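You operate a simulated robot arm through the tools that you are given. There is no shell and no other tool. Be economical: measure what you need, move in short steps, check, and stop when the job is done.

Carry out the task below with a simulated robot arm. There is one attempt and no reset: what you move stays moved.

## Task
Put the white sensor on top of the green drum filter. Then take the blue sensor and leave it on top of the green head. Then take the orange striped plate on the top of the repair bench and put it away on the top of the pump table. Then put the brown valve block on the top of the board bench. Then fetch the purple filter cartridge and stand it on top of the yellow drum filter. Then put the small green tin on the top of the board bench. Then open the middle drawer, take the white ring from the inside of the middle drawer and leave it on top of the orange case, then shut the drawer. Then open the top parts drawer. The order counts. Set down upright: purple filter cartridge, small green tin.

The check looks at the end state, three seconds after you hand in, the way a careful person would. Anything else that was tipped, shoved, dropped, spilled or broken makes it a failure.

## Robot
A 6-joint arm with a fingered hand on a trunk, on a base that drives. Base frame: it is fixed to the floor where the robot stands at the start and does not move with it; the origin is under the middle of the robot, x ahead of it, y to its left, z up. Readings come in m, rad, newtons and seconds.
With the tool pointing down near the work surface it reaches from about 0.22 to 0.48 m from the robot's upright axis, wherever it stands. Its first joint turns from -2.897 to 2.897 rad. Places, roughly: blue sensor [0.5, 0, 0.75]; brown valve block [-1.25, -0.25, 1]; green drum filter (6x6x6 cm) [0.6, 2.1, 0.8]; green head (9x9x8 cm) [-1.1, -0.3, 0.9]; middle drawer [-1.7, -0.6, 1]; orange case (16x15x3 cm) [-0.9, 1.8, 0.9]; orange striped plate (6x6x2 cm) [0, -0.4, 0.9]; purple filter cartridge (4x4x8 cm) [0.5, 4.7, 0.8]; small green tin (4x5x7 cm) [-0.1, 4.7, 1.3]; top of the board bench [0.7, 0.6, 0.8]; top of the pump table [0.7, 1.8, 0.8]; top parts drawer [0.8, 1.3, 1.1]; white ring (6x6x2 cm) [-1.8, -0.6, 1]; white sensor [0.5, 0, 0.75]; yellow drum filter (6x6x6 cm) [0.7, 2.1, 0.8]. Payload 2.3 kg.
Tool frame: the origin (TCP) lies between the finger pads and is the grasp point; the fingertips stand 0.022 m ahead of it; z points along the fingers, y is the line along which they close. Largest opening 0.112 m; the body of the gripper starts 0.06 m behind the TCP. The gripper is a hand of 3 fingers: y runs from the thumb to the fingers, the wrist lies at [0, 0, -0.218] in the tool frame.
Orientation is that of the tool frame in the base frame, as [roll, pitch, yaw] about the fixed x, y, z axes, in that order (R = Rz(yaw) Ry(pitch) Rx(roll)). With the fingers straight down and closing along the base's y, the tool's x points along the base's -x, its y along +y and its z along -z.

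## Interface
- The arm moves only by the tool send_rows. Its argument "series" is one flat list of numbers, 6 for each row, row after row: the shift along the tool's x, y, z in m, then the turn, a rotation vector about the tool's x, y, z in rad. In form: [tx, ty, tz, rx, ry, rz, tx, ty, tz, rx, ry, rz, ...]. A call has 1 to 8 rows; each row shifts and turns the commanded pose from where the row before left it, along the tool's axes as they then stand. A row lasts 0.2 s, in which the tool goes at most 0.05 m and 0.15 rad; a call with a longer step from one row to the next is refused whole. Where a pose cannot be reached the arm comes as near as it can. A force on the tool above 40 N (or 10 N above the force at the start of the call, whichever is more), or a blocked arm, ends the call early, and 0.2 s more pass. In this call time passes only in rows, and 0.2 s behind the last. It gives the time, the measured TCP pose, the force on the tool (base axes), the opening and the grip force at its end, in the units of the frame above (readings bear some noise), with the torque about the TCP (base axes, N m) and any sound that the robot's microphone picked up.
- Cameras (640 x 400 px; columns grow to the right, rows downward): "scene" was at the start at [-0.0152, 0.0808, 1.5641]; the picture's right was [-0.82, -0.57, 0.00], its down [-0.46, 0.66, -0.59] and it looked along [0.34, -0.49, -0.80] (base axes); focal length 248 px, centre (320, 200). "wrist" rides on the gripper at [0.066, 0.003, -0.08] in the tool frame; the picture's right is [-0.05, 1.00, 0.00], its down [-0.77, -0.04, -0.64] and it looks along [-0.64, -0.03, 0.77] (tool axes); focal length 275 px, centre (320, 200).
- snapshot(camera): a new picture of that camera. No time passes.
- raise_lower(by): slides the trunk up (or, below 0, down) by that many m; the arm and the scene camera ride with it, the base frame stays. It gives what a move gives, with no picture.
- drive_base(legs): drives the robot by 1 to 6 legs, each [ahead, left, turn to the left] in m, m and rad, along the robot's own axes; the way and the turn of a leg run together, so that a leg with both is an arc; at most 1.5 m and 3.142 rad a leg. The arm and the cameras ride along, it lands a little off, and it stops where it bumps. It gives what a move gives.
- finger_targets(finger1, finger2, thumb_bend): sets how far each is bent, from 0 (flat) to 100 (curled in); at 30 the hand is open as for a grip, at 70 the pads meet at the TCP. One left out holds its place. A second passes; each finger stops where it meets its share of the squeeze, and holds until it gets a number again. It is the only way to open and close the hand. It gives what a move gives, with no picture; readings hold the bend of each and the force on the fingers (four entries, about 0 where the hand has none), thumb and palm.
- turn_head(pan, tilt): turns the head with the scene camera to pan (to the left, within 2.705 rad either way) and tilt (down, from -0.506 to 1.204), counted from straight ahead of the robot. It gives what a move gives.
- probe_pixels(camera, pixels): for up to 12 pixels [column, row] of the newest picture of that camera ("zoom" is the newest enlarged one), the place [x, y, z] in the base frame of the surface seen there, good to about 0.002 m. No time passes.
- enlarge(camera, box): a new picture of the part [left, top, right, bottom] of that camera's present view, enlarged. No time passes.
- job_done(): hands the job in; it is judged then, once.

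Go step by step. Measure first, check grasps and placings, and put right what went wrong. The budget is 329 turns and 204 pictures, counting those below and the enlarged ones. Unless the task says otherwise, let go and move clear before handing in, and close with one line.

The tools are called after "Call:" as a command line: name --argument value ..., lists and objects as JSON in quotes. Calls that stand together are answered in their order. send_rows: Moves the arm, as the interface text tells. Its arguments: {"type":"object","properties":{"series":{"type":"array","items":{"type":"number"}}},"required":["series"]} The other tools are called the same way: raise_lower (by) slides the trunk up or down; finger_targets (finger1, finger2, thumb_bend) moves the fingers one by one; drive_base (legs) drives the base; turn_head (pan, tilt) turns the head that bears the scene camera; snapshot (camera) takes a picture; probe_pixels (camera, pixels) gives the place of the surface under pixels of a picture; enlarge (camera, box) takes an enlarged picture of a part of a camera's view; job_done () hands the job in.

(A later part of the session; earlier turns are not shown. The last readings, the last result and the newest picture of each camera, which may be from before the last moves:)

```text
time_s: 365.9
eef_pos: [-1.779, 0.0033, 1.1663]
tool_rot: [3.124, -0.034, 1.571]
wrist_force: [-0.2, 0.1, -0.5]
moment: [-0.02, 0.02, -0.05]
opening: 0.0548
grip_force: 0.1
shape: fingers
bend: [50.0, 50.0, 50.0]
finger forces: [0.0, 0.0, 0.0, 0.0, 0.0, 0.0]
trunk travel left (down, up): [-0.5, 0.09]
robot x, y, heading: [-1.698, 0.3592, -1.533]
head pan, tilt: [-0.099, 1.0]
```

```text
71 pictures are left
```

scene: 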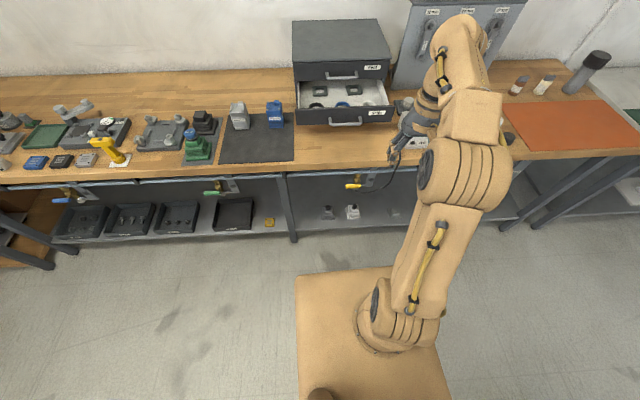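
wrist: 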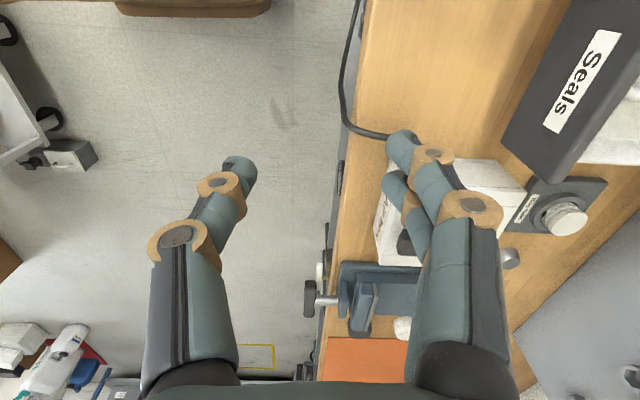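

Arm is back in its normal posture. Drive toward the drawer and look down into it.

Call:
drive_base --legs '[[0.0, -0.04, -0.04], [0.26, 0, 0]]'

Call:
send_rows --series '[-0.03, 0, 0, 0.017, -0.034, -0.04, -0.03, 0, 0, 0, 0, 0]'

Call:
snapshot --camera "wrist"

```text
time_s: 368.3
eef_pos: [-1.8339, -0.2601, 1.1659]
tool_rot: [3.125, -0.036, 1.529]
wrist_force: [0.1, -0.5, 0.3]
moment: [0.01, 0.0, -0.03]
opening: 0.0547
grip_force: 0.1
shape: fingers
bend: [50.0, 50.0, 50.0]
finger forces: [0.1, 0.1, 0.0, 0.1, 0.0, 0.0]
trunk travel left (down, up): [-0.5, 0.09]
robot x, y, heading: [-1.7356, 0.0964, -1.573]
head pan, tilt: [-0.099, 1.0]
```

```text
time_s: 368.9
eef_pos: [-1.8357, -0.3167, 1.1632]
tool_rot: [3.14, -0.004, 1.568]
wrist_force: [-0.5, 0.4, 1.1]
moment: [0.01, 0.01, -0.02]
opening: 0.0549
grip_force: 0.0
shape: fingers
bend: [50.0, 50.0, 50.0]
finger forces: [0.0, 0.1, 0.0, 0.0, 0.0, 0.0]
trunk travel left (down, up): [-0.5, 0.09]
robot x, y, heading: [-1.7415, 0.0973, -1.573]
head pan, tilt: [-0.099, 1.0]
```

```text
70 pictures are left
```

wrist: 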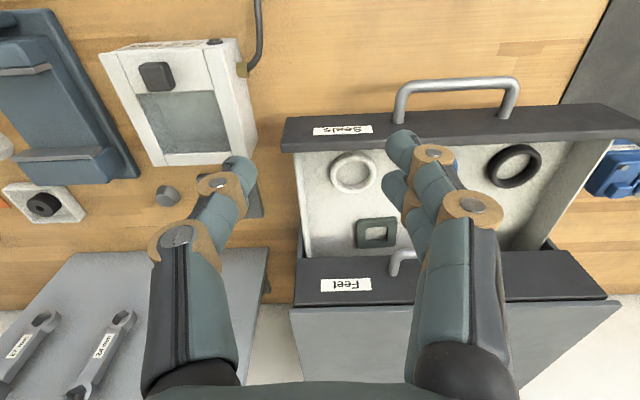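

Call:
probe_pixels --camera "wrist" --pixels '[[354, 172], [333, 172], [375, 172], [354, 154], [354, 191], [302, 190], [308, 190], [340, 150], [360, 205], [400, 135], [336, 172], [450, 100]]'

Call:
enlarge --camera "wrist" --box '[270, 80, 430, 280]'

```text
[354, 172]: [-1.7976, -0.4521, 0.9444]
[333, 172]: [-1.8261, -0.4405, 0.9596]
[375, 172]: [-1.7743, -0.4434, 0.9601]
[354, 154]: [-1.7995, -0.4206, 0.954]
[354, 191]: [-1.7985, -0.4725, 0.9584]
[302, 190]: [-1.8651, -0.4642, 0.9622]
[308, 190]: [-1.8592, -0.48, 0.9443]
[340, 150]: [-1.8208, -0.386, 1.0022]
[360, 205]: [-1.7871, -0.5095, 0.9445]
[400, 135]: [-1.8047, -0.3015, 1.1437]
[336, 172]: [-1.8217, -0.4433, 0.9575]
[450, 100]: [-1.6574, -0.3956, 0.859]
```

```text
2.00 times, centred on (350, 180) of wrist
```

zoom: 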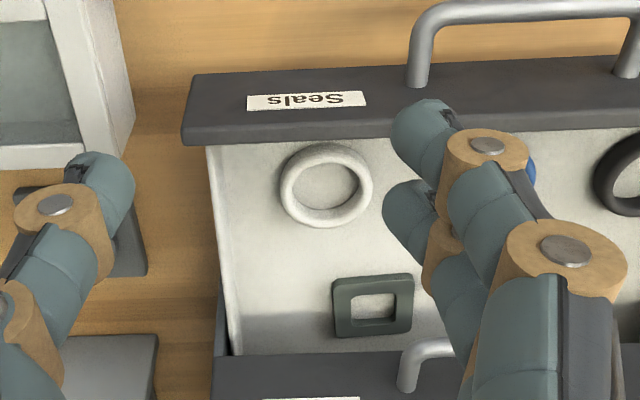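

The ring (centre ≈(-1.800,-0.444), top 0.960) is close to two drawer walls, so I'll pinch its +x rim: thumb in the hole, fingers outside.

Call:
drive_base --legs '[[0.08, 0, 0]]'

Call:
finger_targets --finger1 65 --finger2 65 --thumb_bend 65

Call:
send_rows --series '[-0.024, 0.03, 0, 0, 0, 0, -0.023, 0.028, 0, 0, 0, 0, 0, 0, 0.04, 0, 0, 0]'

Call:
snapshot --camera "wrist"

```text
time_s: 369.9
eef_pos: [-1.8369, -0.3986, 1.1654]
tool_rot: [-3.142, -0.003, 1.568]
wrist_force: [-0.5, -0.4, 0.2]
moment: [-0.01, 0.01, -0.03]
opening: 0.0551
grip_force: 0.0
shape: fingers
bend: [50.0, 50.0, 50.0]
finger forces: [0.0, 0.1, 0.0, 0.0, 0.0, 0.1]
trunk travel left (down, up): [-0.5, 0.09]
robot x, y, heading: [-1.743, 0.0114, -1.571]
head pan, tilt: [-0.099, 1.0]
```

```text
time_s: 370.9
eef_pos: [-1.8381, -0.3976, 1.1649]
tool_rot: [3.141, 0.0, 1.566]
wrist_force: [-0.4, 0.2, 0.5]
moment: [-0.02, 0.0, -0.01]
opening: 0.0146
grip_force: 0.2
shape: fingers
bend: [65.0, 65.0, 65.0]
finger forces: [0.0, 0.1, 0.0, 0.1, 0.0, 0.1]
trunk travel left (down, up): [-0.5, 0.09]
robot x, y, heading: [-1.7371, 0.0137, -1.573]
head pan, tilt: [-0.099, 1.0]
```

```text
time_s: 371.7
eef_pos: [-1.8163, -0.4244, 1.1386]
tool_rot: [3.139, -0.008, 1.567]
wrist_force: [0.9, -0.2, 0.7]
moment: [0.03, -0.01, -0.03]
opening: 0.0145
grip_force: 0.1
shape: fingers
bend: [65.0, 65.0, 65.0]
finger forces: [0.0, 0.0, 0.0, 0.0, 0.0, 0.1]
out of reach, approached as far as the arm can: row 1, 2, 3
trunk travel left (down, up): [-0.5, 0.09]
robot x, y, heading: [-1.744, 0.0135, -1.575]
head pan, tilt: [-0.099, 1.0]
```

```text
68 pictures are left
```

wrist: 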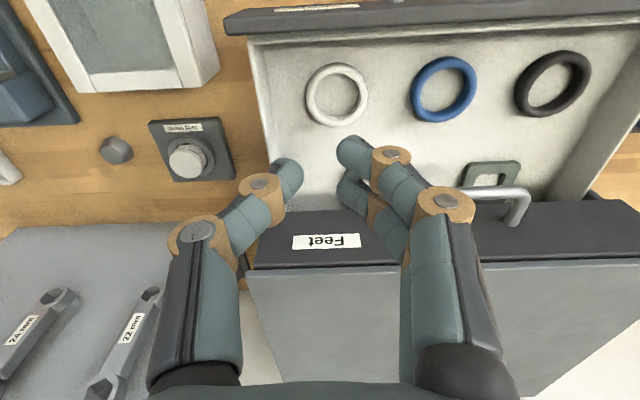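

Call:
send_rows --series '[0, 0, 0.04, 0, 0, 0, 0, 0, 0.04, 0, 0, 0, -0.01, 0.02, 0, 0, 0, 0, -0.01, 0.019, 0, 0, 0, 0]'

Call:
snapshot --camera "wrist"

```text
time_s: 372.7
eef_pos: [-1.7911, -0.4356, 1.1364]
tool_rot: [-3.137, 0.007, 1.569]
wrist_force: [0.4, 0.7, -0.2]
moment: [-0.02, -0.03, 0.0]
opening: 0.0148
grip_force: 0.0
shape: fingers
bend: [65.0, 65.0, 65.0]
finger forces: [0.0, 0.0, 0.1, 0.1, 0.0, 0.0]
out of reach, approached as far as the arm can: row 1, 2, 4
trunk travel left (down, up): [-0.5, 0.09]
robot x, y, heading: [-1.7408, 0.0138, -1.578]
head pan, tilt: [-0.099, 1.0]
```

```text
67 pictures are left
```

wrist: 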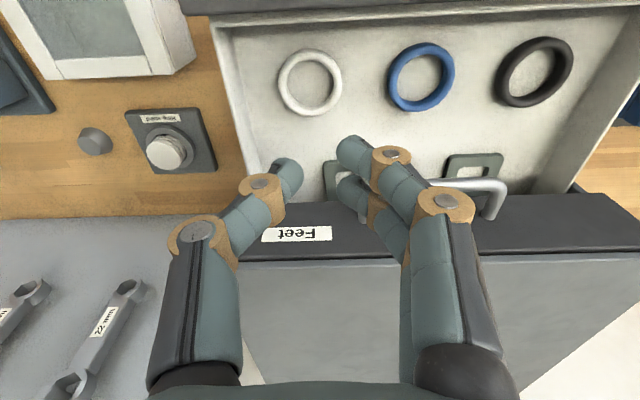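

Call:
turn_head --pan -0.3 --tilt 0.8

Call:
snapshot --camera "scene"

```text
time_s: 373.5
eef_pos: [-1.7896, -0.4348, 1.1371]
tool_rot: [-3.138, 0.004, 1.57]
wrist_force: [-0.1, 0.7, 0.2]
moment: [0.01, -0.02, 0.01]
opening: 0.0146
grip_force: 0.1
shape: fingers
bend: [65.0, 65.0, 65.0]
finger forces: [0.0, 0.0, 0.0, 0.1, 0.0, 0.1]
trunk travel left (down, up): [-0.5, 0.09]
robot x, y, heading: [-1.7388, 0.0126, -1.575]
head pan, tilt: [-0.3, 0.799]
```

```text
66 pictures are left
```

scene: 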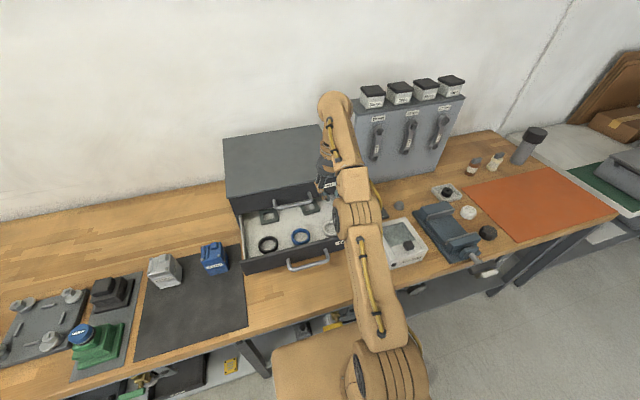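

The arm seems to be in an elbow-low branch. Back off to free space and swing it through full extension (out and down) to flip the elbow up.

Call:
drive_base --legs '[[-0.5, 0, 0]]'

Call:
send_rows --series '[-0.04, 0, 0.02, 0, 0, 0, -0.04, 0, 0.02, 0, 0, 0, -0.04, 0, 0.02, 0, 0, 0, -0.04, 0, 0.03, 0, 0, 0]'

Call:
snapshot --camera "scene"

```text
time_s: 376.4
eef_pos: [-1.7912, 0.0716, 1.1369]
tool_rot: [-3.139, 0.005, 1.561]
wrist_force: [-0.4, -0.6, -0.9]
moment: [-0.02, 0.0, 0.03]
opening: 0.0147
grip_force: 0.0
shape: fingers
bend: [65.0, 65.0, 65.0]
finger forces: [0.0, 0.0, 0.0, 0.1, 0.0, 0.0]
trunk travel left (down, up): [-0.5, 0.09]
robot x, y, heading: [-1.7363, 0.5181, -1.588]
head pan, tilt: [-0.3, 0.799]
```

```text
time_s: 377.4
eef_pos: [-1.8137, 0.0421, 1.058]
tool_rot: [-3.138, 0.006, 1.562]
wrist_force: [-0.6, -0.5, -0.3]
moment: [0.03, 0.0, -0.05]
opening: 0.0145
grip_force: 0.1
shape: fingers
bend: [65.0, 65.0, 65.0]
finger forces: [0.1, 0.0, 0.1, 0.0, 0.1, 0.0]
out of reach, approached as far as the arm can: row 1, 2, 3, 4
trunk travel left (down, up): [-0.5, 0.09]
robot x, y, heading: [-1.7361, 0.5224, -1.588]
head pan, tilt: [-0.3, 0.799]
```

```text
65 pictures are left
```

scene: 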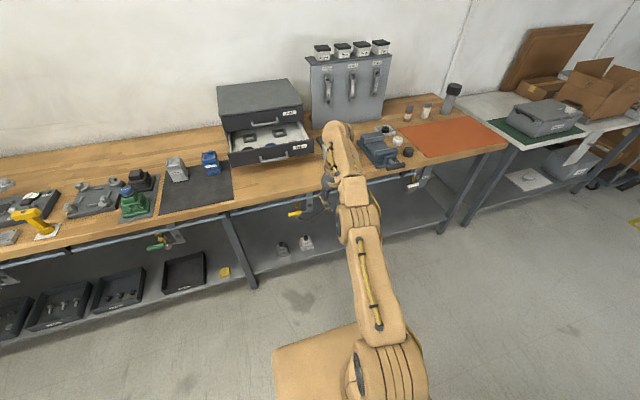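

Call:
send_rows --series '[0, 0, 0.04, 0, 0, 0, 0, 0, 0.04, 0, 0, 0, 0.03, 0, 0.02, 0, 0, 0, 0.03, 0, 0, 0, 0, 0]'

Call:
snapshot --camera "scene"

```text
time_s: 378.4
eef_pos: [-1.8252, 0.0296, 0.9752]
tool_rot: [-3.138, 0.003, 1.562]
wrist_force: [-0.4, -0.7, 0.2]
moment: [0.01, -0.02, 0.01]
opening: 0.0144
grip_force: 0.1
shape: fingers
bend: [65.0, 65.0, 65.0]
finger forces: [0.0, 0.0, 0.0, 0.0, 0.0, 0.1]
out of reach, approached as far as the arm can: row 1, 2, 3, 4
trunk travel left (down, up): [-0.5, 0.09]
robot x, y, heading: [-1.737, 0.519, -1.586]
head pan, tilt: [-0.3, 0.799]
```

```text
64 pictures are left
```

scene: 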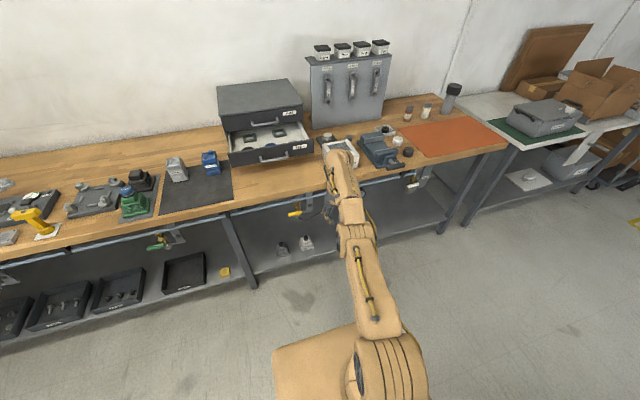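

Call:
send_rows --series '[0.04, 0, 0, 0, 0, 0, 0.04, 0, 0, 0, 0, 0, 0.04, 0, 0, 0, 0, 0]'

Call:
snapshot --camera "scene"

```text
time_s: 379.2
eef_pos: [-1.8378, 0.0337, 0.9795]
tool_rot: [-3.138, 0.004, 1.56]
wrist_force: [-0.4, -0.3, -0.3]
moment: [0.01, 0.0, 0.0]
opening: 0.0146
grip_force: 0.0
shape: fingers
bend: [65.0, 65.0, 65.0]
finger forces: [0.0, 0.1, 0.0, 0.0, 0.0, 0.0]
out of reach, approached as far as the arm can: row 1, 2, 3
trunk travel left (down, up): [-0.5, 0.09]
robot x, y, heading: [-1.7359, 0.5198, -1.583]
head pan, tilt: [-0.3, 0.799]
```

```text
63 pictures are left
```

scene: 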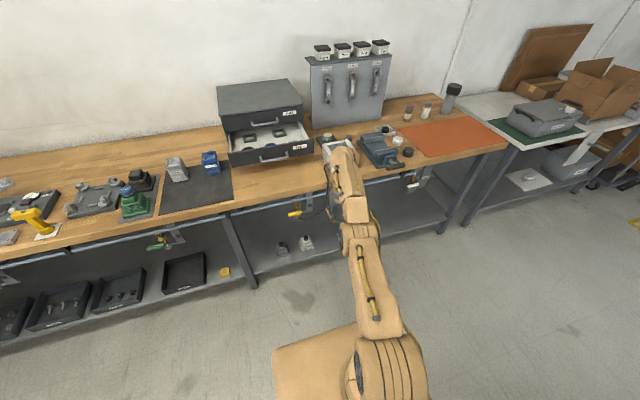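

Call:
send_rows --series '[0.02, 0.01, -0.03, 0, 0, 0, 0.02, 0.01, -0.03, 0, 0, 0, 0.02, 0.01, -0.03, 0, 0, 0]'

Call:
send_rows --series '[0.03, 0.01, -0.03, 0, 0, 0, 0.03, 0.01, -0.03, 0, 0, 0, 0.03, 0.01, -0.03, 0, 0, 0]'

```text
time_s: 380.0
eef_pos: [-1.8138, 0.0502, 1.0745]
tool_rot: [-3.137, 0.003, 1.561]
wrist_force: [0.0, 0.5, -1.0]
moment: [-0.03, 0.04, 0.02]
opening: 0.0147
grip_force: 0.1
shape: fingers
bend: [65.0, 65.0, 65.0]
finger forces: [0.1, 0.0, 0.0, 0.1, 0.1, 0.0]
out of reach, approached as far as the arm can: row 1, 2, 3
trunk travel left (down, up): [-0.5, 0.09]
robot x, y, heading: [-1.7363, 0.5182, -1.585]
head pan, tilt: [-0.3, 0.799]
```

```text
time_s: 380.8
eef_pos: [-1.8096, 0.0614, 1.1024]
tool_rot: [-3.139, 0.002, 1.559]
wrist_force: [0.4, -0.3, 0.1]
moment: [0.01, -0.05, 0.0]
opening: 0.0145
grip_force: 0.0
shape: fingers
bend: [65.0, 65.0, 65.0]
finger forces: [0.0, 0.0, 0.0, 0.1, 0.1, 0.0]
out of reach, approached as far as the arm can: row 1, 2, 3
trunk travel left (down, up): [-0.5, 0.09]
robot x, y, heading: [-1.7386, 0.5201, -1.584]
head pan, tilt: [-0.3, 0.799]
```

Call:
send_rows --series '[-0.02, 0, 0.045, 0, 0, 0, 0, 0, 0.048, 0, 0, 0, 0, 0, 0.048, 0, 0, 0, 0, 0, 0.048, 0, 0, 0, 0, 0, 0.048, 0, 0, 0]'

Call:
send_rows --series '[0.02, 0, 0.04, 0, 0, 0, 0.02, 0, 0.04, 0, 0, 0, 0.03, 0, 0, 0, 0, 0, 0.03, 0, 0, 0, 0, 0]'

```text
time_s: 382.0
eef_pos: [-1.8075, 0.0367, 0.8633]
tool_rot: [-3.138, 0.004, 1.559]
wrist_force: [0.3, 1.1, -0.4]
moment: [-0.01, 0.02, 0.0]
opening: 0.0143
grip_force: 0.1
shape: fingers
bend: [65.0, 65.0, 65.0]
finger forces: [0.1, 0.1, 0.0, 0.1, 0.0, 0.1]
trunk travel left (down, up): [-0.5, 0.09]
robot x, y, heading: [-1.7334, 0.5188, -1.583]
head pan, tilt: [-0.3, 0.799]
```

```text
time_s: 383.0
eef_pos: [-1.8207, 0.0571, 0.7789]
tool_rot: [3.142, 0.002, 1.562]
wrist_force: [-1.1, -0.1, -0.6]
moment: [-0.01, 0.01, 0.01]
opening: 0.0143
grip_force: 0.0
shape: fingers
bend: [65.0, 65.0, 65.0]
finger forces: [0.0, 0.1, 0.0, 0.0, 0.0, 0.1]
out of reach, approached as far as the arm can: row 1, 2, 3, 4
trunk travel left (down, up): [-0.5, 0.09]
robot x, y, heading: [-1.7349, 0.5215, -1.588]
head pan, tilt: [-0.3, 0.799]
```

Call:
send_rows --series '[0, 0, -0.04, 0, 0, 0, 0.01, 0, -0.04, 0, 0, 0, 0.02, 0, -0.04, 0, 0, 0, 0.03, 0, -0.02, 0, 0, 0, 0.03, 0, 0, 0, 0, 0]'

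Call:
snapshot --camera "scene"

```text
time_s: 384.2
eef_pos: [-1.8242, 0.112, 0.9368]
tool_rot: [3.114, -0.001, 1.561]
wrist_force: [-0.2, 0.4, 0.1]
moment: [0.05, 0.02, 0.01]
opening: 0.0145
grip_force: 0.1
shape: fingers
bend: [65.0, 65.0, 65.0]
finger forces: [0.1, 0.0, 0.0, 0.0, 0.1, 0.0]
out of reach, approached as far as the arm can: row 1, 2, 3, 4, 5
trunk travel left (down, up): [-0.5, 0.09]
robot x, y, heading: [-1.733, 0.5203, -1.583]
head pan, tilt: [-0.3, 0.799]
```

```text
62 pictures are left
```

scene: 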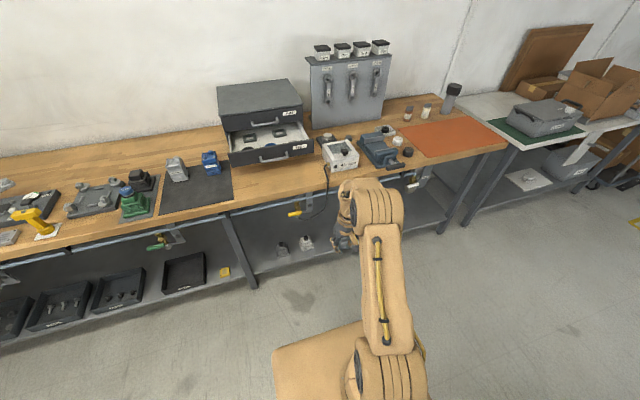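

Call:
send_rows --series '[0, 0.02, -0.04, 0.028, 0, 0, 0, 0.02, -0.04, 0, 0, 0, 0, 0.02, -0.04, 0, 0, 0]'

Call:
snapshot --camera "scene"

```text
time_s: 385.0
eef_pos: [-1.7646, 0.1019, 1.0658]
tool_rot: [-3.111, 0.005, 1.561]
wrist_force: [-0.7, 0.1, -0.7]
moment: [-0.01, 0.01, -0.01]
opening: 0.0145
grip_force: 0.1
shape: fingers
bend: [65.0, 65.0, 65.0]
finger forces: [0.0, 0.0, 0.0, 0.1, 0.0, 0.1]
out of reach, approached as far as the arm can: row 1
trunk travel left (down, up): [-0.5, 0.09]
robot x, y, heading: [-1.7358, 0.518, -1.586]
head pan, tilt: [-0.3, 0.799]
```

```text
61 pictures are left
```

scene: 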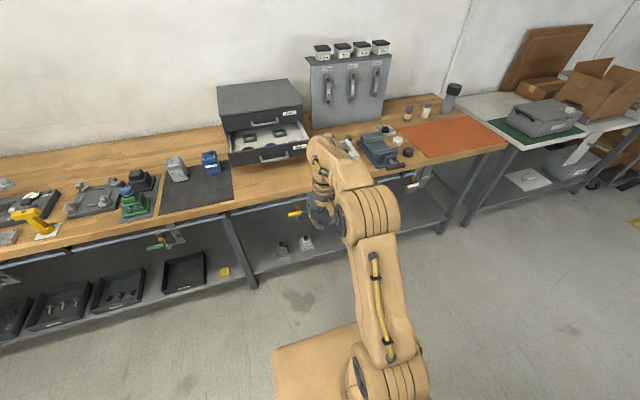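

Arm is elbow-up and free again. Return to the drawer.

Call:
drive_base --legs '[[0.49, 0, 0.014]]'

Call:
send_rows --series '[0, 0, 0.01, -0.03, 0, 0]'

Call:
snapshot --camera "wrist"

```text
time_s: 387.9
eef_pos: [-1.7619, -0.3818, 1.0651]
tool_rot: [-3.111, 0.004, 1.572]
wrist_force: [-0.1, -0.7, -0.3]
moment: [-0.02, -0.02, 0.02]
opening: 0.0145
grip_force: 0.1
shape: fingers
bend: [65.0, 65.0, 65.0]
finger forces: [0.0, 0.0, 0.0, 0.0, 0.0, 0.0]
trunk travel left (down, up): [-0.5, 0.09]
robot x, y, heading: [-1.7387, 0.0388, -1.571]
head pan, tilt: [-0.3, 0.799]
```

```text
time_s: 388.3
eef_pos: [-1.7626, -0.3799, 1.0533]
tool_rot: [-3.139, 0.005, 1.576]
wrist_force: [0.2, -0.5, 1.1]
moment: [-0.01, 0.02, 0.0]
opening: 0.0143
grip_force: 0.0
shape: fingers
bend: [65.0, 65.0, 65.0]
finger forces: [0.0, 0.1, 0.0, 0.0, 0.1, 0.1]
trunk travel left (down, up): [-0.5, 0.09]
robot x, y, heading: [-1.7397, 0.0332, -1.571]
head pan, tilt: [-0.3, 0.799]
```

```text
60 pictures are left
```

wrist: 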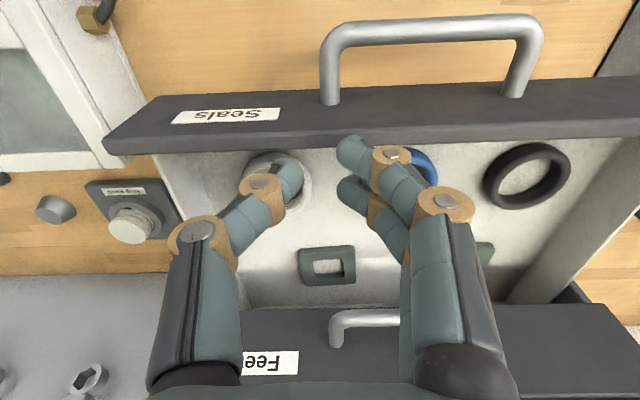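

Call:
drive_base --legs '[[0.03, 0, 0]]'

Call:
send_rows --series '[-0.034, -0.0145, 0, 0, 0, 0, 0, 0, 0.02, 0, 0, 0]'

Call:
snapshot --camera "wrist"

```text
time_s: 389.1
eef_pos: [-1.7605, -0.4119, 1.0536]
tool_rot: [-3.139, 0.003, 1.576]
wrist_force: [-0.5, 0.3, -0.1]
moment: [-0.01, 0.02, 0.01]
opening: 0.0143
grip_force: 0.1
shape: fingers
bend: [65.0, 65.0, 65.0]
finger forces: [0.0, 0.1, 0.0, 0.0, 0.1, 0.1]
trunk travel left (down, up): [-0.5, 0.09]
robot x, y, heading: [-1.7374, 0.0078, -1.571]
head pan, tilt: [-0.3, 0.799]
```

```text
time_s: 389.7
eef_pos: [-1.7754, -0.4435, 1.0351]
tool_rot: [-3.139, 0.006, 1.575]
wrist_force: [-0.6, 0.8, 0.9]
moment: [-0.01, 0.01, 0.02]
opening: 0.0146
grip_force: 0.1
shape: fingers
bend: [65.0, 65.0, 65.0]
finger forces: [0.0, 0.1, 0.0, 0.0, 0.0, 0.0]
trunk travel left (down, up): [-0.5, 0.09]
robot x, y, heading: [-1.7353, 0.01, -1.571]
head pan, tilt: [-0.3, 0.799]
```

```text
59 pictures are left
```

wrist: 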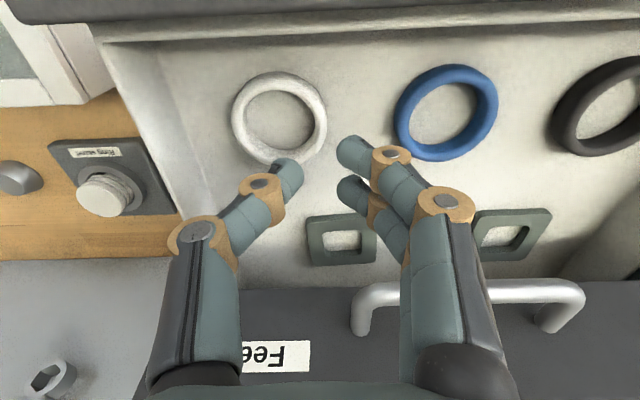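

Call:
send_rows --series '[-0.002, 0, 0.03, 0, 0, 0, 0, 0, 0.02, 0, 0, 0]'

Call:
snapshot --camera "wrist"

```text
time_s: 390.3
eef_pos: [-1.7744, -0.4469, 0.9851]
tool_rot: [-3.14, 0.005, 1.576]
wrist_force: [0.1, -0.4, 0.1]
moment: [0.0, -0.01, 0.02]
opening: 0.0146
grip_force: 0.0
shape: fingers
bend: [65.0, 65.0, 65.0]
finger forces: [0.1, 0.1, 0.1, 0.1, 0.0, 0.0]
trunk travel left (down, up): [-0.5, 0.09]
robot x, y, heading: [-1.7399, 0.008, -1.566]
head pan, tilt: [-0.3, 0.799]
```

```text
58 pictures are left
```

wrist: 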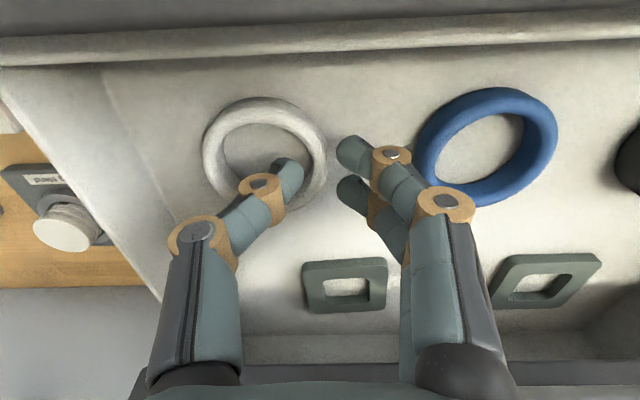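

Thumb is over the hole, fingers outside the right rim. Lower 14 mm and pinch.

Call:
send_rows --series '[0, -0.001, 0.014, 0, 0, 0]'

Call:
finger_targets --finger1 76 --finger2 76 --thumb_bend 76

Call:
snapshot --camera "wrist"

```text
time_s: 390.7
eef_pos: [-1.777, -0.447, 0.9722]
tool_rot: [-3.141, 0.005, 1.575]
wrist_force: [0.1, -0.7, -1.2]
moment: [-0.05, 0.01, 0.02]
opening: 0.0143
grip_force: 0.1
shape: fingers
bend: [65.0, 65.0, 65.0]
finger forces: [0.0, 0.1, 0.0, 0.0, 0.1, 0.1]
trunk travel left (down, up): [-0.5, 0.09]
robot x, y, heading: [-1.7388, 0.0082, -1.572]
head pan, tilt: [-0.3, 0.799]
```

```text
time_s: 391.7
eef_pos: [-1.7759, -0.4468, 0.9717]
tool_rot: [-3.139, 0.004, 1.576]
wrist_force: [0.4, -0.4, -0.2]
moment: [0.01, 0.01, 0.0]
opening: 0.0008
grip_force: 7.9
shape: fingers
bend: [73.0, 73.0, 72.0]
finger forces: [4.2, 4.1, 0.0, 0.0, 8.2, 0.0]
trunk travel left (down, up): [-0.5, 0.09]
robot x, y, heading: [-1.7386, 0.0074, -1.566]
head pan, tilt: [-0.3, 0.799]
```

```text
57 pictures are left
```

wrist: 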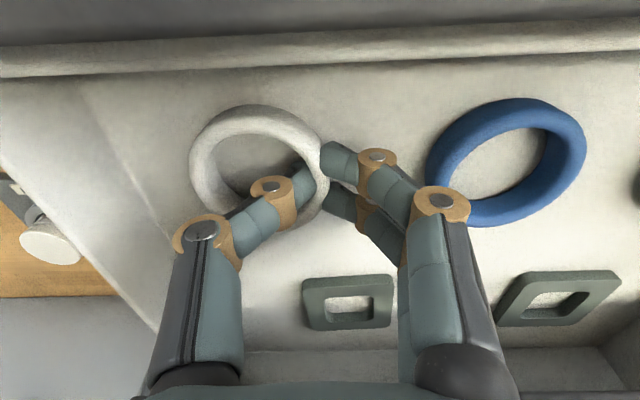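

Rim pinched (8 N). Lift slowly and check.

Call:
send_rows --series '[0, 0, -0.01, 0, 0, 0, 0, 0, -0.02, 0, 0, 0, 0, 0, -0.03, 0, 0, 0, 0, 0, -0.03, 0, 0, 0]'

Call:
snapshot --camera "wrist"

```text
time_s: 392.7
eef_pos: [-1.7755, -0.4433, 1.0608]
tool_rot: [3.141, 0.003, 1.575]
wrist_force: [-0.3, -0.7, -0.7]
moment: [-0.02, 0.02, -0.04]
opening: 0.0007
grip_force: 8.3
shape: fingers
bend: [74.0, 74.0, 72.0]
finger forces: [4.4, 3.8, 0.0, 0.1, 8.4, 0.0]
trunk travel left (down, up): [-0.5, 0.09]
robot x, y, heading: [-1.7427, 0.0111, -1.566]
head pan, tilt: [-0.3, 0.799]
```

```text
56 pictures are left
```

wrist: 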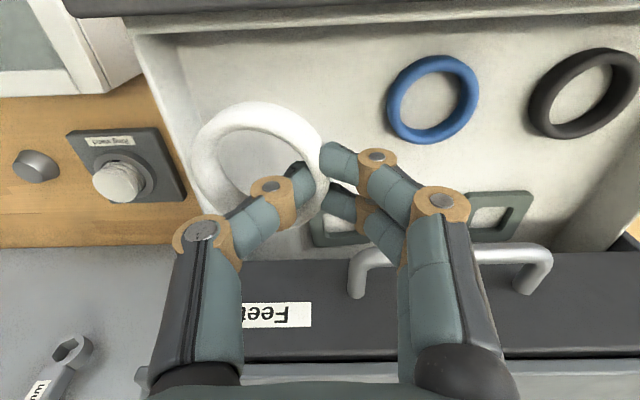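

Ring held. Drive out and toward the orange case, then look.

Call:
drive_base --legs '[[-0.4, 0, 0], [0, 0.8, 0], [0, 0, 1.57], [0, 0, 1.57]]'

Call:
turn_head --pan 0.0 --tilt 0.6

Call:
snapshot --camera "scene"

```text
time_s: 407.0
eef_pos: [-0.9642, 0.8812, 1.0593]
tool_rot: [-3.139, 0.006, -1.456]
wrist_force: [0.3, 1.0, -0.2]
moment: [0.01, 0.01, 0.0]
opening: 0.0007
grip_force: 7.7
shape: fingers
bend: [74.0, 74.0, 72.0]
finger forces: [4.4, 3.8, 0.0, 0.1, 7.9, 0.0]
trunk travel left (down, up): [-0.5, 0.09]
robot x, y, heading: [-0.9518, 0.4308, 1.685]
head pan, tilt: [-0.3, 0.799]
```

```text
time_s: 407.8
eef_pos: [-0.9646, 0.8816, 1.059]
tool_rot: [-3.14, 0.007, -1.456]
wrist_force: [-0.5, -0.2, 0.6]
moment: [0.01, 0.0, -0.03]
opening: 0.0005
grip_force: 7.5
shape: fingers
bend: [74.0, 74.0, 72.0]
finger forces: [4.3, 3.8, 0.0, 0.0, 7.9, 0.0]
trunk travel left (down, up): [-0.5, 0.09]
robot x, y, heading: [-0.9498, 0.4269, 1.68]
head pan, tilt: [0.0, 0.6]
```

```text
55 pictures are left
```

scene: 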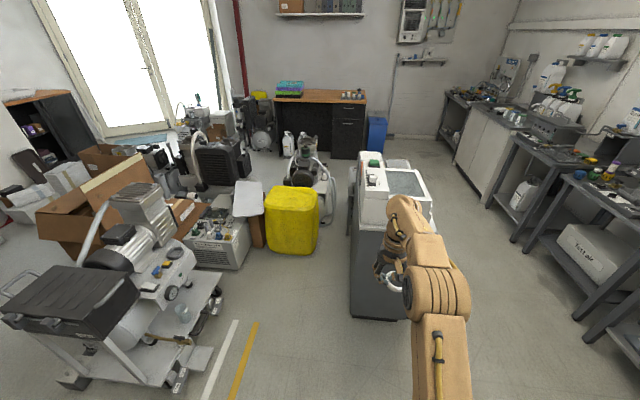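

Call:
enlarge --camera "scene" --box '[340, 130, 460, 230]'

Call:
probe_pixels --camera "scene" --pixels '[[375, 315], [355, 300], [352, 215], [400, 165], [405, 185], [375, 180], [430, 190], [374, 162], [360, 200], [375, 260], [295, 250], [355, 165]]'

```text
4.00 times, centred on (400, 180) of scene
```

zoom: 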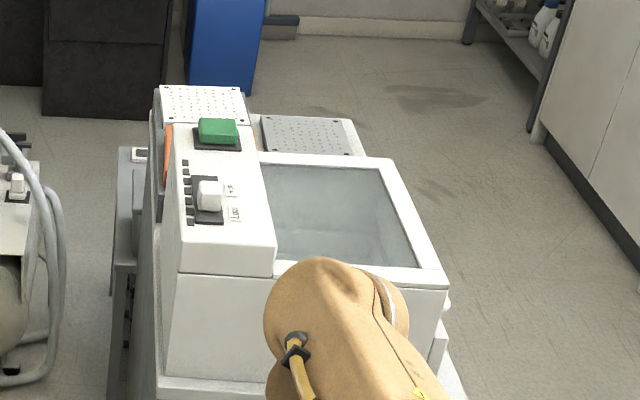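

```text
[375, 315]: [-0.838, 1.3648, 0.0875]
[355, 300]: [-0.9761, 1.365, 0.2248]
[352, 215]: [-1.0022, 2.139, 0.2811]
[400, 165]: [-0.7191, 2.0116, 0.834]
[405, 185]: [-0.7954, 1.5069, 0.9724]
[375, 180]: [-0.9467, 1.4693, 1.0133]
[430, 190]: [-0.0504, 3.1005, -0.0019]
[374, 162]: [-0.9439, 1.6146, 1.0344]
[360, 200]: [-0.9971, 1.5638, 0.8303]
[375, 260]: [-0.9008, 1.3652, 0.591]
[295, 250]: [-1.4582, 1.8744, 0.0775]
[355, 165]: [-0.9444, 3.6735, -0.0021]
```

Call:
send_rows --series '[0.025, 0, -0.035, 0, 0, 0, 0.025, 0, -0.035, 0, 0, 0, 0.025, 0, -0.035, 0, 0, 0, 0.02, 0, -0.035, 0, 0, 0]'

Call:
drive_base --legs '[[0, -0.85, -0.11], [1.4, 0, 0], [0, 0, 1.57]]'

Call:
turn_head --pan 0.1 --tilt 0.8

Call:
snapshot --camera "scene"

```text
time_s: 408.8
eef_pos: [-0.9524, 0.7872, 1.1985]
tool_rot: [-3.14, 0.005, -1.456]
wrist_force: [-0.8, -0.4, -0.6]
moment: [0.03, -0.01, 0.01]
opening: 0.0003
grip_force: 7.5
shape: fingers
bend: [74.0, 74.0, 72.0]
finger forces: [4.5, 3.5, 0.1, 0.1, 7.9, 0.0]
trunk travel left (down, up): [-0.5, 0.09]
robot x, y, heading: [-0.9503, 0.4289, 1.686]
head pan, tilt: [0.0, 0.6]
```

```text
time_s: 423.6
eef_pos: [-0.4678, 1.8943, 1.1984]
tool_rot: [-3.139, 0.004, 0.025]
wrist_force: [-1.0, 0.8, -1.2]
moment: [-0.03, 0.01, -0.01]
opening: 0.0003
grip_force: 7.5
shape: fingers
bend: [74.0, 74.0, 72.0]
finger forces: [4.5, 3.5, 0.1, 0.0, 7.8, 0.1]
trunk travel left (down, up): [-0.5, 0.09]
robot x, y, heading: [-0.1105, 1.8627, -3.118]
head pan, tilt: [0.0, 0.6]
```

```text
time_s: 424.4
eef_pos: [-0.4669, 1.8942, 1.1986]
tool_rot: [-3.141, 0.005, 0.026]
wrist_force: [0.3, -0.1, -0.9]
moment: [0.03, 0.01, 0.0]
opening: 0.0006
grip_force: 7.8
shape: fingers
bend: [74.0, 74.0, 72.0]
finger forces: [4.5, 3.6, 0.0, 0.1, 7.8, 0.0]
trunk travel left (down, up): [-0.5, 0.09]
robot x, y, heading: [-0.1114, 1.8641, -3.12]
head pan, tilt: [0.099, 0.799]
```

```text
53 pictures are left
```

scene: 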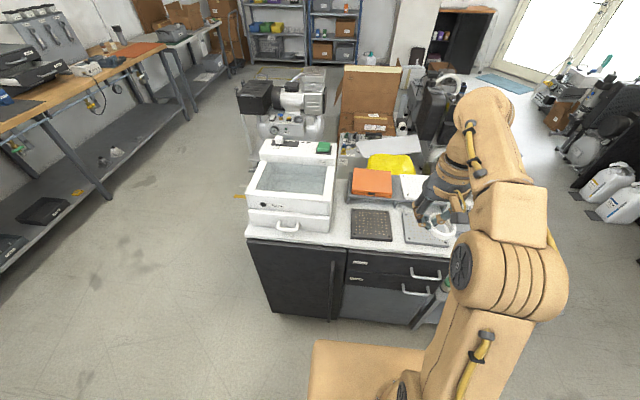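

Call:
enlarge --camera "scene" --box '[300, 150, 460, 250]'

Call:
probe_pixels --camera "scene" --pixels '[[372, 180], [353, 190], [390, 191], [355, 172], [389, 173], [370, 248], [300, 236], [372, 200], [330, 200], [370, 225], [405, 186]]'

```text
4.00 times, centred on (380, 200) of scene
```

zoom: 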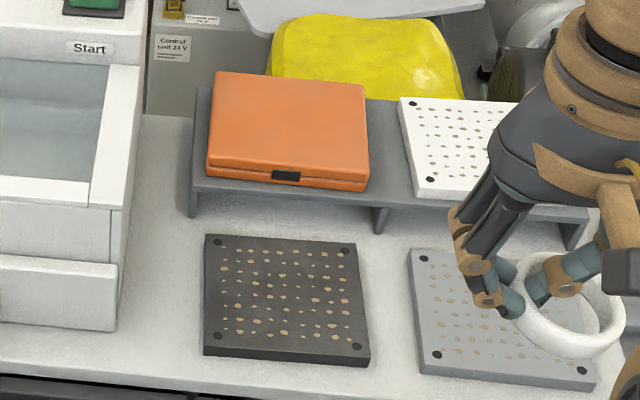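

```text
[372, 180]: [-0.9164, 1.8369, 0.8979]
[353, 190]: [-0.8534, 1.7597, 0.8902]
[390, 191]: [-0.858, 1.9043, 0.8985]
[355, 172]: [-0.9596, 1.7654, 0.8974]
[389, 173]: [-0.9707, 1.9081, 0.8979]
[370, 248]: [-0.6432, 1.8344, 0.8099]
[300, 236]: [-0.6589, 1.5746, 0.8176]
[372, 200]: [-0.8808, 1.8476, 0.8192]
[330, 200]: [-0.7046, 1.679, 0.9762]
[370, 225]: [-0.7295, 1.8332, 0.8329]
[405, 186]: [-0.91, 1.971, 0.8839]
```

Case top z≈0.898, centre (-0.915,1.834); cabinet edge x≈-0.643. Drive in.

Call:
drive_base --legs '[[0.3, 0.045, -0.022]]'

Call:
send_rows --series '[0, 0, 0.045, 0, 0, 0, 0, 0, 0.045, 0, 0, 0, -0.02, 0.01, 0.03, 0, 0, 0]'

Call:
snapshot --camera "wrist"

```text
time_s: 426.4
eef_pos: [-0.7463, 1.852, 1.1995]
tool_rot: [-3.14, 0.007, 0.014]
wrist_force: [0.3, -0.6, 0.4]
moment: [0.01, 0.06, 0.0]
opening: 0.0008
grip_force: 8.2
shape: fingers
bend: [74.0, 74.0, 72.0]
finger forces: [4.5, 3.5, 0.0, 0.1, 7.9, 0.0]
trunk travel left (down, up): [-0.5, 0.09]
robot x, y, heading: [-0.3849, 1.8122, -3.132]
head pan, tilt: [0.099, 0.799]
stopped in leg 1: the robot was blocked; the commanded pose is now the measured one
```

```text
time_s: 427.2
eef_pos: [-0.7672, 1.8423, 1.0785]
tool_rot: [-3.141, 0.001, 0.014]
wrist_force: [0.1, 0.0, -0.4]
moment: [0.01, 0.0, -0.04]
opening: 0.0006
grip_force: 7.4
shape: fingers
bend: [74.0, 74.0, 72.0]
finger forces: [4.6, 3.4, 0.0, 0.0, 7.8, 0.0]
trunk travel left (down, up): [-0.5, 0.09]
robot x, y, heading: [-0.3888, 1.8174, -3.133]
head pan, tilt: [0.099, 0.799]
```

```text
51 pictures are left
```

wrist: 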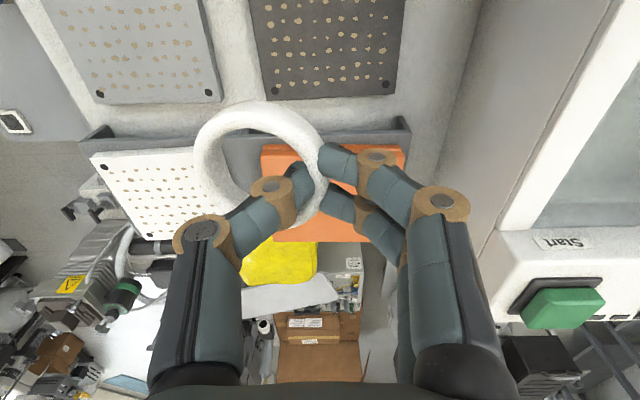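

Base bumped its stop at x≈-0.385, so reach is tight; I'll lower, tilt the tool slightly forward and extend.

Call:
send_rows --series '[0, 0.016, 0.03, 0, 0, 0, 0, 0.017, 0.03, 0, 0, 0, 0, 0, 0, 0, -0.12, 0]'

Call:
send_rows --series '[-0.036, 0, 0, 0, 0, 0, -0.036, 0, 0, 0, 0, 0, -0.036, 0, 0, 0, 0, 0]'

Call:
snapshot --camera "wrist"

```text
time_s: 428.0
eef_pos: [-0.7715, 1.8131, 1.027]
tool_rot: [3.121, 0.117, 0.014]
wrist_force: [0.0, -0.3, -0.2]
moment: [-0.02, 0.02, 0.0]
opening: 0.0006
grip_force: 7.9
shape: fingers
bend: [74.0, 74.0, 72.0]
finger forces: [4.5, 3.4, 0.0, 0.1, 7.8, 0.0]
out of reach, approached as far as the arm can: row 3
trunk travel left (down, up): [-0.5, 0.09]
robot x, y, heading: [-0.3867, 1.8166, -3.135]
head pan, tilt: [0.099, 0.799]
```

```text
time_s: 428.8
eef_pos: [-0.8785, 1.813, 1.0387]
tool_rot: [-3.138, 0.123, 0.013]
wrist_force: [0.1, -1.1, -0.4]
moment: [-0.02, -0.02, 0.02]
opening: 0.0006
grip_force: 8.5
shape: fingers
bend: [74.0, 74.0, 72.0]
finger forces: [4.6, 3.4, 0.1, 0.1, 7.7, 0.1]
trunk travel left (down, up): [-0.5, 0.09]
robot x, y, heading: [-0.3851, 1.8202, -3.134]
head pan, tilt: [0.099, 0.799]
```

```text
50 pictures are left
```

wrist: 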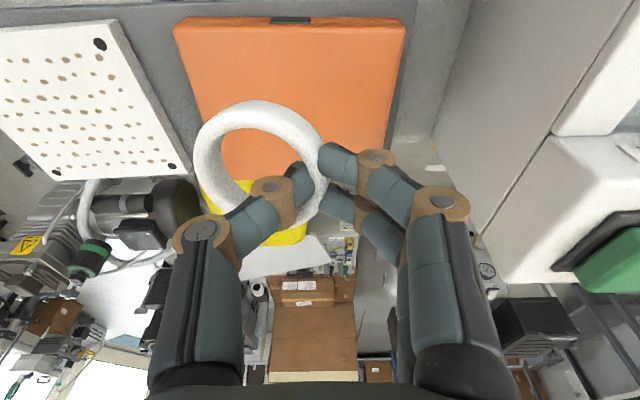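

Call:
send_rows --series '[-0.005, 0, 0.0268, 0, 0, 0, 0.0032, 0, 0.0268, 0, 0, 0, 0.0032, 0, 0.0268, 0, 0, 0, 0.0016, 0, 0.0134, 0, 0, 0]'

Call:
snapshot --camera "wrist"

Call:
enlarge --camera "scene" --box '[300, 150, 460, 250]'

```text
time_s: 429.8
eef_pos: [-0.8883, 1.8117, 0.9462]
tool_rot: [-3.139, 0.125, 0.014]
wrist_force: [-0.3, -0.1, -0.5]
moment: [0.02, 0.0, 0.0]
opening: 0.0005
grip_force: 7.8
shape: fingers
bend: [74.0, 74.0, 72.0]
finger forces: [4.7, 3.4, 0.0, 0.1, 7.8, 0.1]
trunk travel left (down, up): [-0.5, 0.09]
robot x, y, heading: [-0.3886, 1.8146, -3.134]
head pan, tilt: [0.099, 0.799]
```

```text
49 pictures are left
```

wrist: 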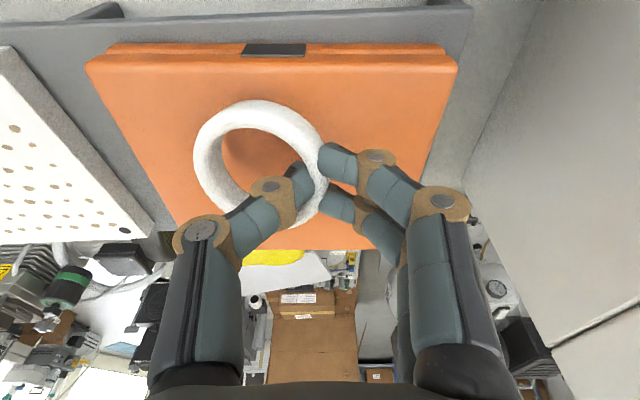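

```text
4.00 times, centred on (380, 200) of scene
```

zoom: 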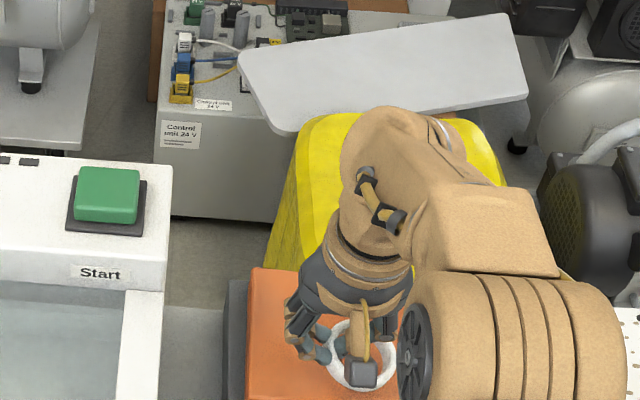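

Ring is well over the case. Correct the tilt back toward vertical and lower to contact.

Call:
send_rows --series '[0, 0, 0, 0, 0.06, 0]'

Call:
send_rows --series '[0.0006, 0, 0.01, 0, 0, 0, 0.0003, 0, 0.005, 0, 0, 0]'

```text
time_s: 430.2
eef_pos: [-0.8872, 1.8125, 0.947]
tool_rot: [-3.14, 0.065, 0.015]
wrist_force: [-0.3, -0.1, -0.6]
moment: [0.01, 0.01, -0.04]
opening: 0.0001
grip_force: 7.7
shape: fingers
bend: [74.0, 74.0, 72.0]
finger forces: [4.6, 3.5, 0.0, 0.1, 7.9, 0.0]
trunk travel left (down, up): [-0.5, 0.09]
robot x, y, heading: [-0.3892, 1.8138, -3.131]
head pan, tilt: [0.099, 0.799]
```

```text
time_s: 430.8
eef_pos: [-0.8876, 1.8127, 0.9318]
tool_rot: [-3.14, 0.066, 0.015]
wrist_force: [-0.1, -0.3, 0.2]
moment: [-0.06, -0.01, 0.03]
opening: 0.0003
grip_force: 7.7
shape: fingers
bend: [74.0, 74.0, 72.0]
finger forces: [4.6, 3.5, 0.0, 0.1, 7.8, 0.1]
trunk travel left (down, up): [-0.5, 0.09]
robot x, y, heading: [-0.3873, 1.8211, -3.13]
head pan, tilt: [0.099, 0.799]
```

Call:
send_rows --series '[0, 0, 0.003, 0, 0, 0]'

Call:
send_rows --series '[0, 0, 0.002, 0, 0, 0]'

```text
time_s: 431.2
eef_pos: [-0.8874, 1.8138, 0.9302]
tool_rot: [-3.141, 0.065, 0.015]
wrist_force: [-0.4, 0.3, 0.1]
moment: [-0.01, -0.03, -0.02]
opening: 0.0007
grip_force: 8.3
shape: fingers
bend: [74.0, 74.0, 72.0]
finger forces: [4.9, 3.6, 0.0, 0.0, 7.6, 0.1]
trunk travel left (down, up): [-0.5, 0.09]
robot x, y, heading: [-0.3881, 1.8169, -3.127]
head pan, tilt: [0.099, 0.799]
```

```text
time_s: 431.6
eef_pos: [-0.886, 1.8131, 0.928]
tool_rot: [-3.139, 0.064, 0.016]
wrist_force: [-0.8, -0.3, 1.3]
moment: [0.02, 0.0, 0.0]
opening: 0.0003
grip_force: 8.0
shape: fingers
bend: [74.0, 74.0, 72.0]
finger forces: [4.7, 3.7, 0.1, 0.0, 7.8, 0.1]
trunk travel left (down, up): [-0.5, 0.09]
robot x, y, heading: [-0.3917, 1.818, -3.132]
head pan, tilt: [0.099, 0.799]
```

Light contact. Release to bend 65 and lift straight.

Call:
finger_targets --finger1 65 --finger2 65 --thumb_bend 66

Call:
snapshot --camera "wrist"

```text
time_s: 432.6
eef_pos: [-0.8875, 1.8143, 0.9274]
tool_rot: [-3.141, 0.065, 0.016]
wrist_force: [0.7, 0.3, 0.2]
moment: [0.0, 0.0, 0.0]
opening: 0.0121
grip_force: 0.1
shape: fingers
bend: [65.0, 65.0, 66.0]
finger forces: [0.0, 0.1, 0.0, 0.1, 0.0, 0.1]
trunk travel left (down, up): [-0.5, 0.09]
robot x, y, heading: [-0.3897, 1.817, -3.129]
head pan, tilt: [0.099, 0.799]
```

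```text
47 pictures are left
```

wrist: 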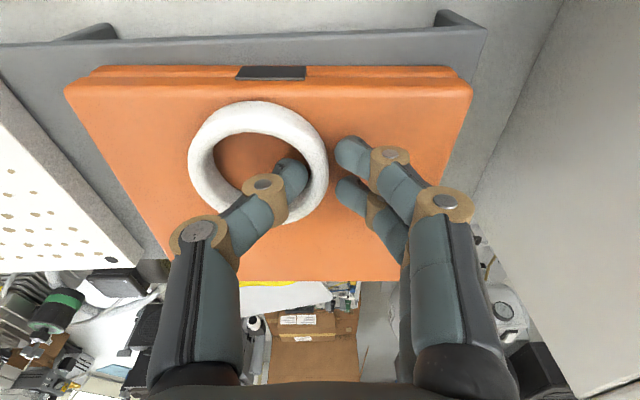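

Call:
send_rows --series '[-0.0007, 0, -0.01, 0, 0, 0, -0.0013, 0, -0.02, 0, 0, 0, -0.0013, 0, -0.03, 0, 0, 0, 0, 0, -0.035, 0, 0, 0]'

Call:
snapshot --camera "wrist"

```text
time_s: 433.6
eef_pos: [-0.8807, 1.8132, 1.0211]
tool_rot: [-3.141, 0.066, 0.012]
wrist_force: [0.6, 0.2, 0.0]
moment: [-0.04, -0.04, 0.01]
opening: 0.0123
grip_force: 0.1
shape: fingers
bend: [65.0, 65.0, 66.0]
finger forces: [0.1, 0.1, 0.0, 0.0, 0.1, 0.0]
trunk travel left (down, up): [-0.5, 0.09]
robot x, y, heading: [-0.3872, 1.8129, -3.128]
head pan, tilt: [0.099, 0.799]
```

```text
46 pictures are left
```

wrist: 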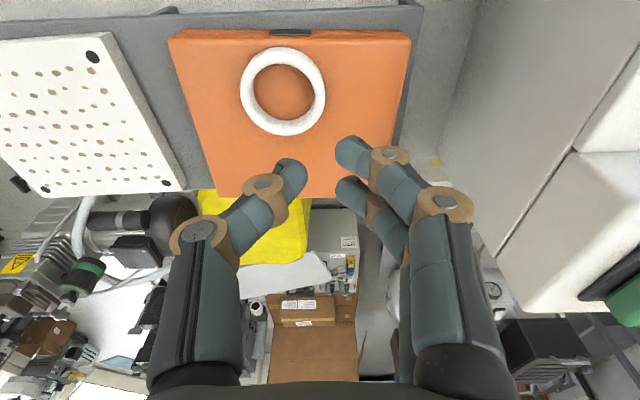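

Ring placed. Retract and drive back to the drawer.

Call:
send_rows --series '[0.025, 0, -0.03, 0, 0.03, 0, 0.025, 0, -0.03, 0, 0.035, 0, 0.03, 0, -0.02, 0, 0, 0]'

Call:
drive_base --legs '[[-0.32, 0, 0], [0, 0, 1.57], [1.4, 0, 0], [0, -0.8, 0], [0, -0.85, 0]]'

Call:
turn_head --pan -0.1 --tilt 0.7

Call:
snapshot --camera "scene"

```text
time_s: 434.4
eef_pos: [-0.7963, 1.8115, 1.1]
tool_rot: [-3.14, -0.001, 0.013]
wrist_force: [0.7, -0.1, -0.5]
moment: [-0.04, -0.01, -0.02]
opening: 0.0123
grip_force: 0.1
shape: fingers
bend: [65.0, 65.0, 66.0]
finger forces: [0.0, 0.1, 0.0, 0.0, 0.0, 0.0]
trunk travel left (down, up): [-0.5, 0.09]
robot x, y, heading: [-0.3894, 1.8166, -3.132]
head pan, tilt: [0.099, 0.799]
```

```text
time_s: 454.7
eef_pos: [-1.6248, 0.0035, 1.0991]
tool_rot: [-3.14, -0.001, 1.603]
wrist_force: [0.0, -0.4, 0.5]
moment: [-0.01, 0.01, -0.03]
opening: 0.0122
grip_force: 0.0
shape: fingers
bend: [65.0, 65.0, 66.0]
finger forces: [0.0, 0.0, 0.0, 0.1, 0.1, 0.0]
trunk travel left (down, up): [-0.5, 0.09]
robot x, y, heading: [-1.6375, 0.4131, -1.543]
head pan, tilt: [0.099, 0.799]
```

```text
time_s: 455.4
eef_pos: [-1.6251, 0.003, 1.099]
tool_rot: [-3.14, 0.0, 1.604]
wrist_force: [0.5, -0.8, 0.0]
moment: [0.0, -0.02, 0.02]
opening: 0.0123
grip_force: 0.1
shape: fingers
bend: [65.0, 65.0, 66.0]
finger forces: [0.0, 0.1, 0.1, 0.0, 0.0, 0.0]
trunk travel left (down, up): [-0.5, 0.09]
robot x, y, heading: [-1.6385, 0.4104, -1.54]
head pan, tilt: [-0.099, 0.7]
```

```text
45 pictures are left
```

scene: 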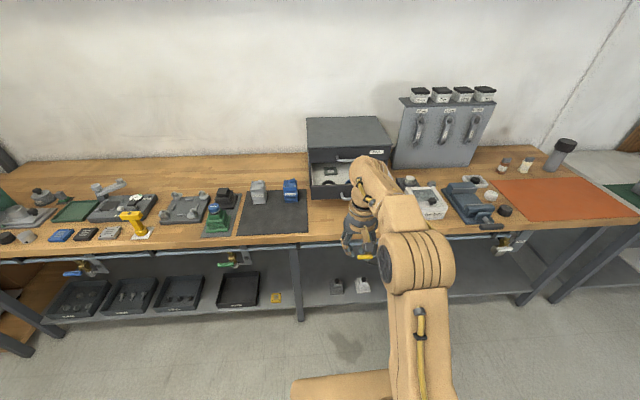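

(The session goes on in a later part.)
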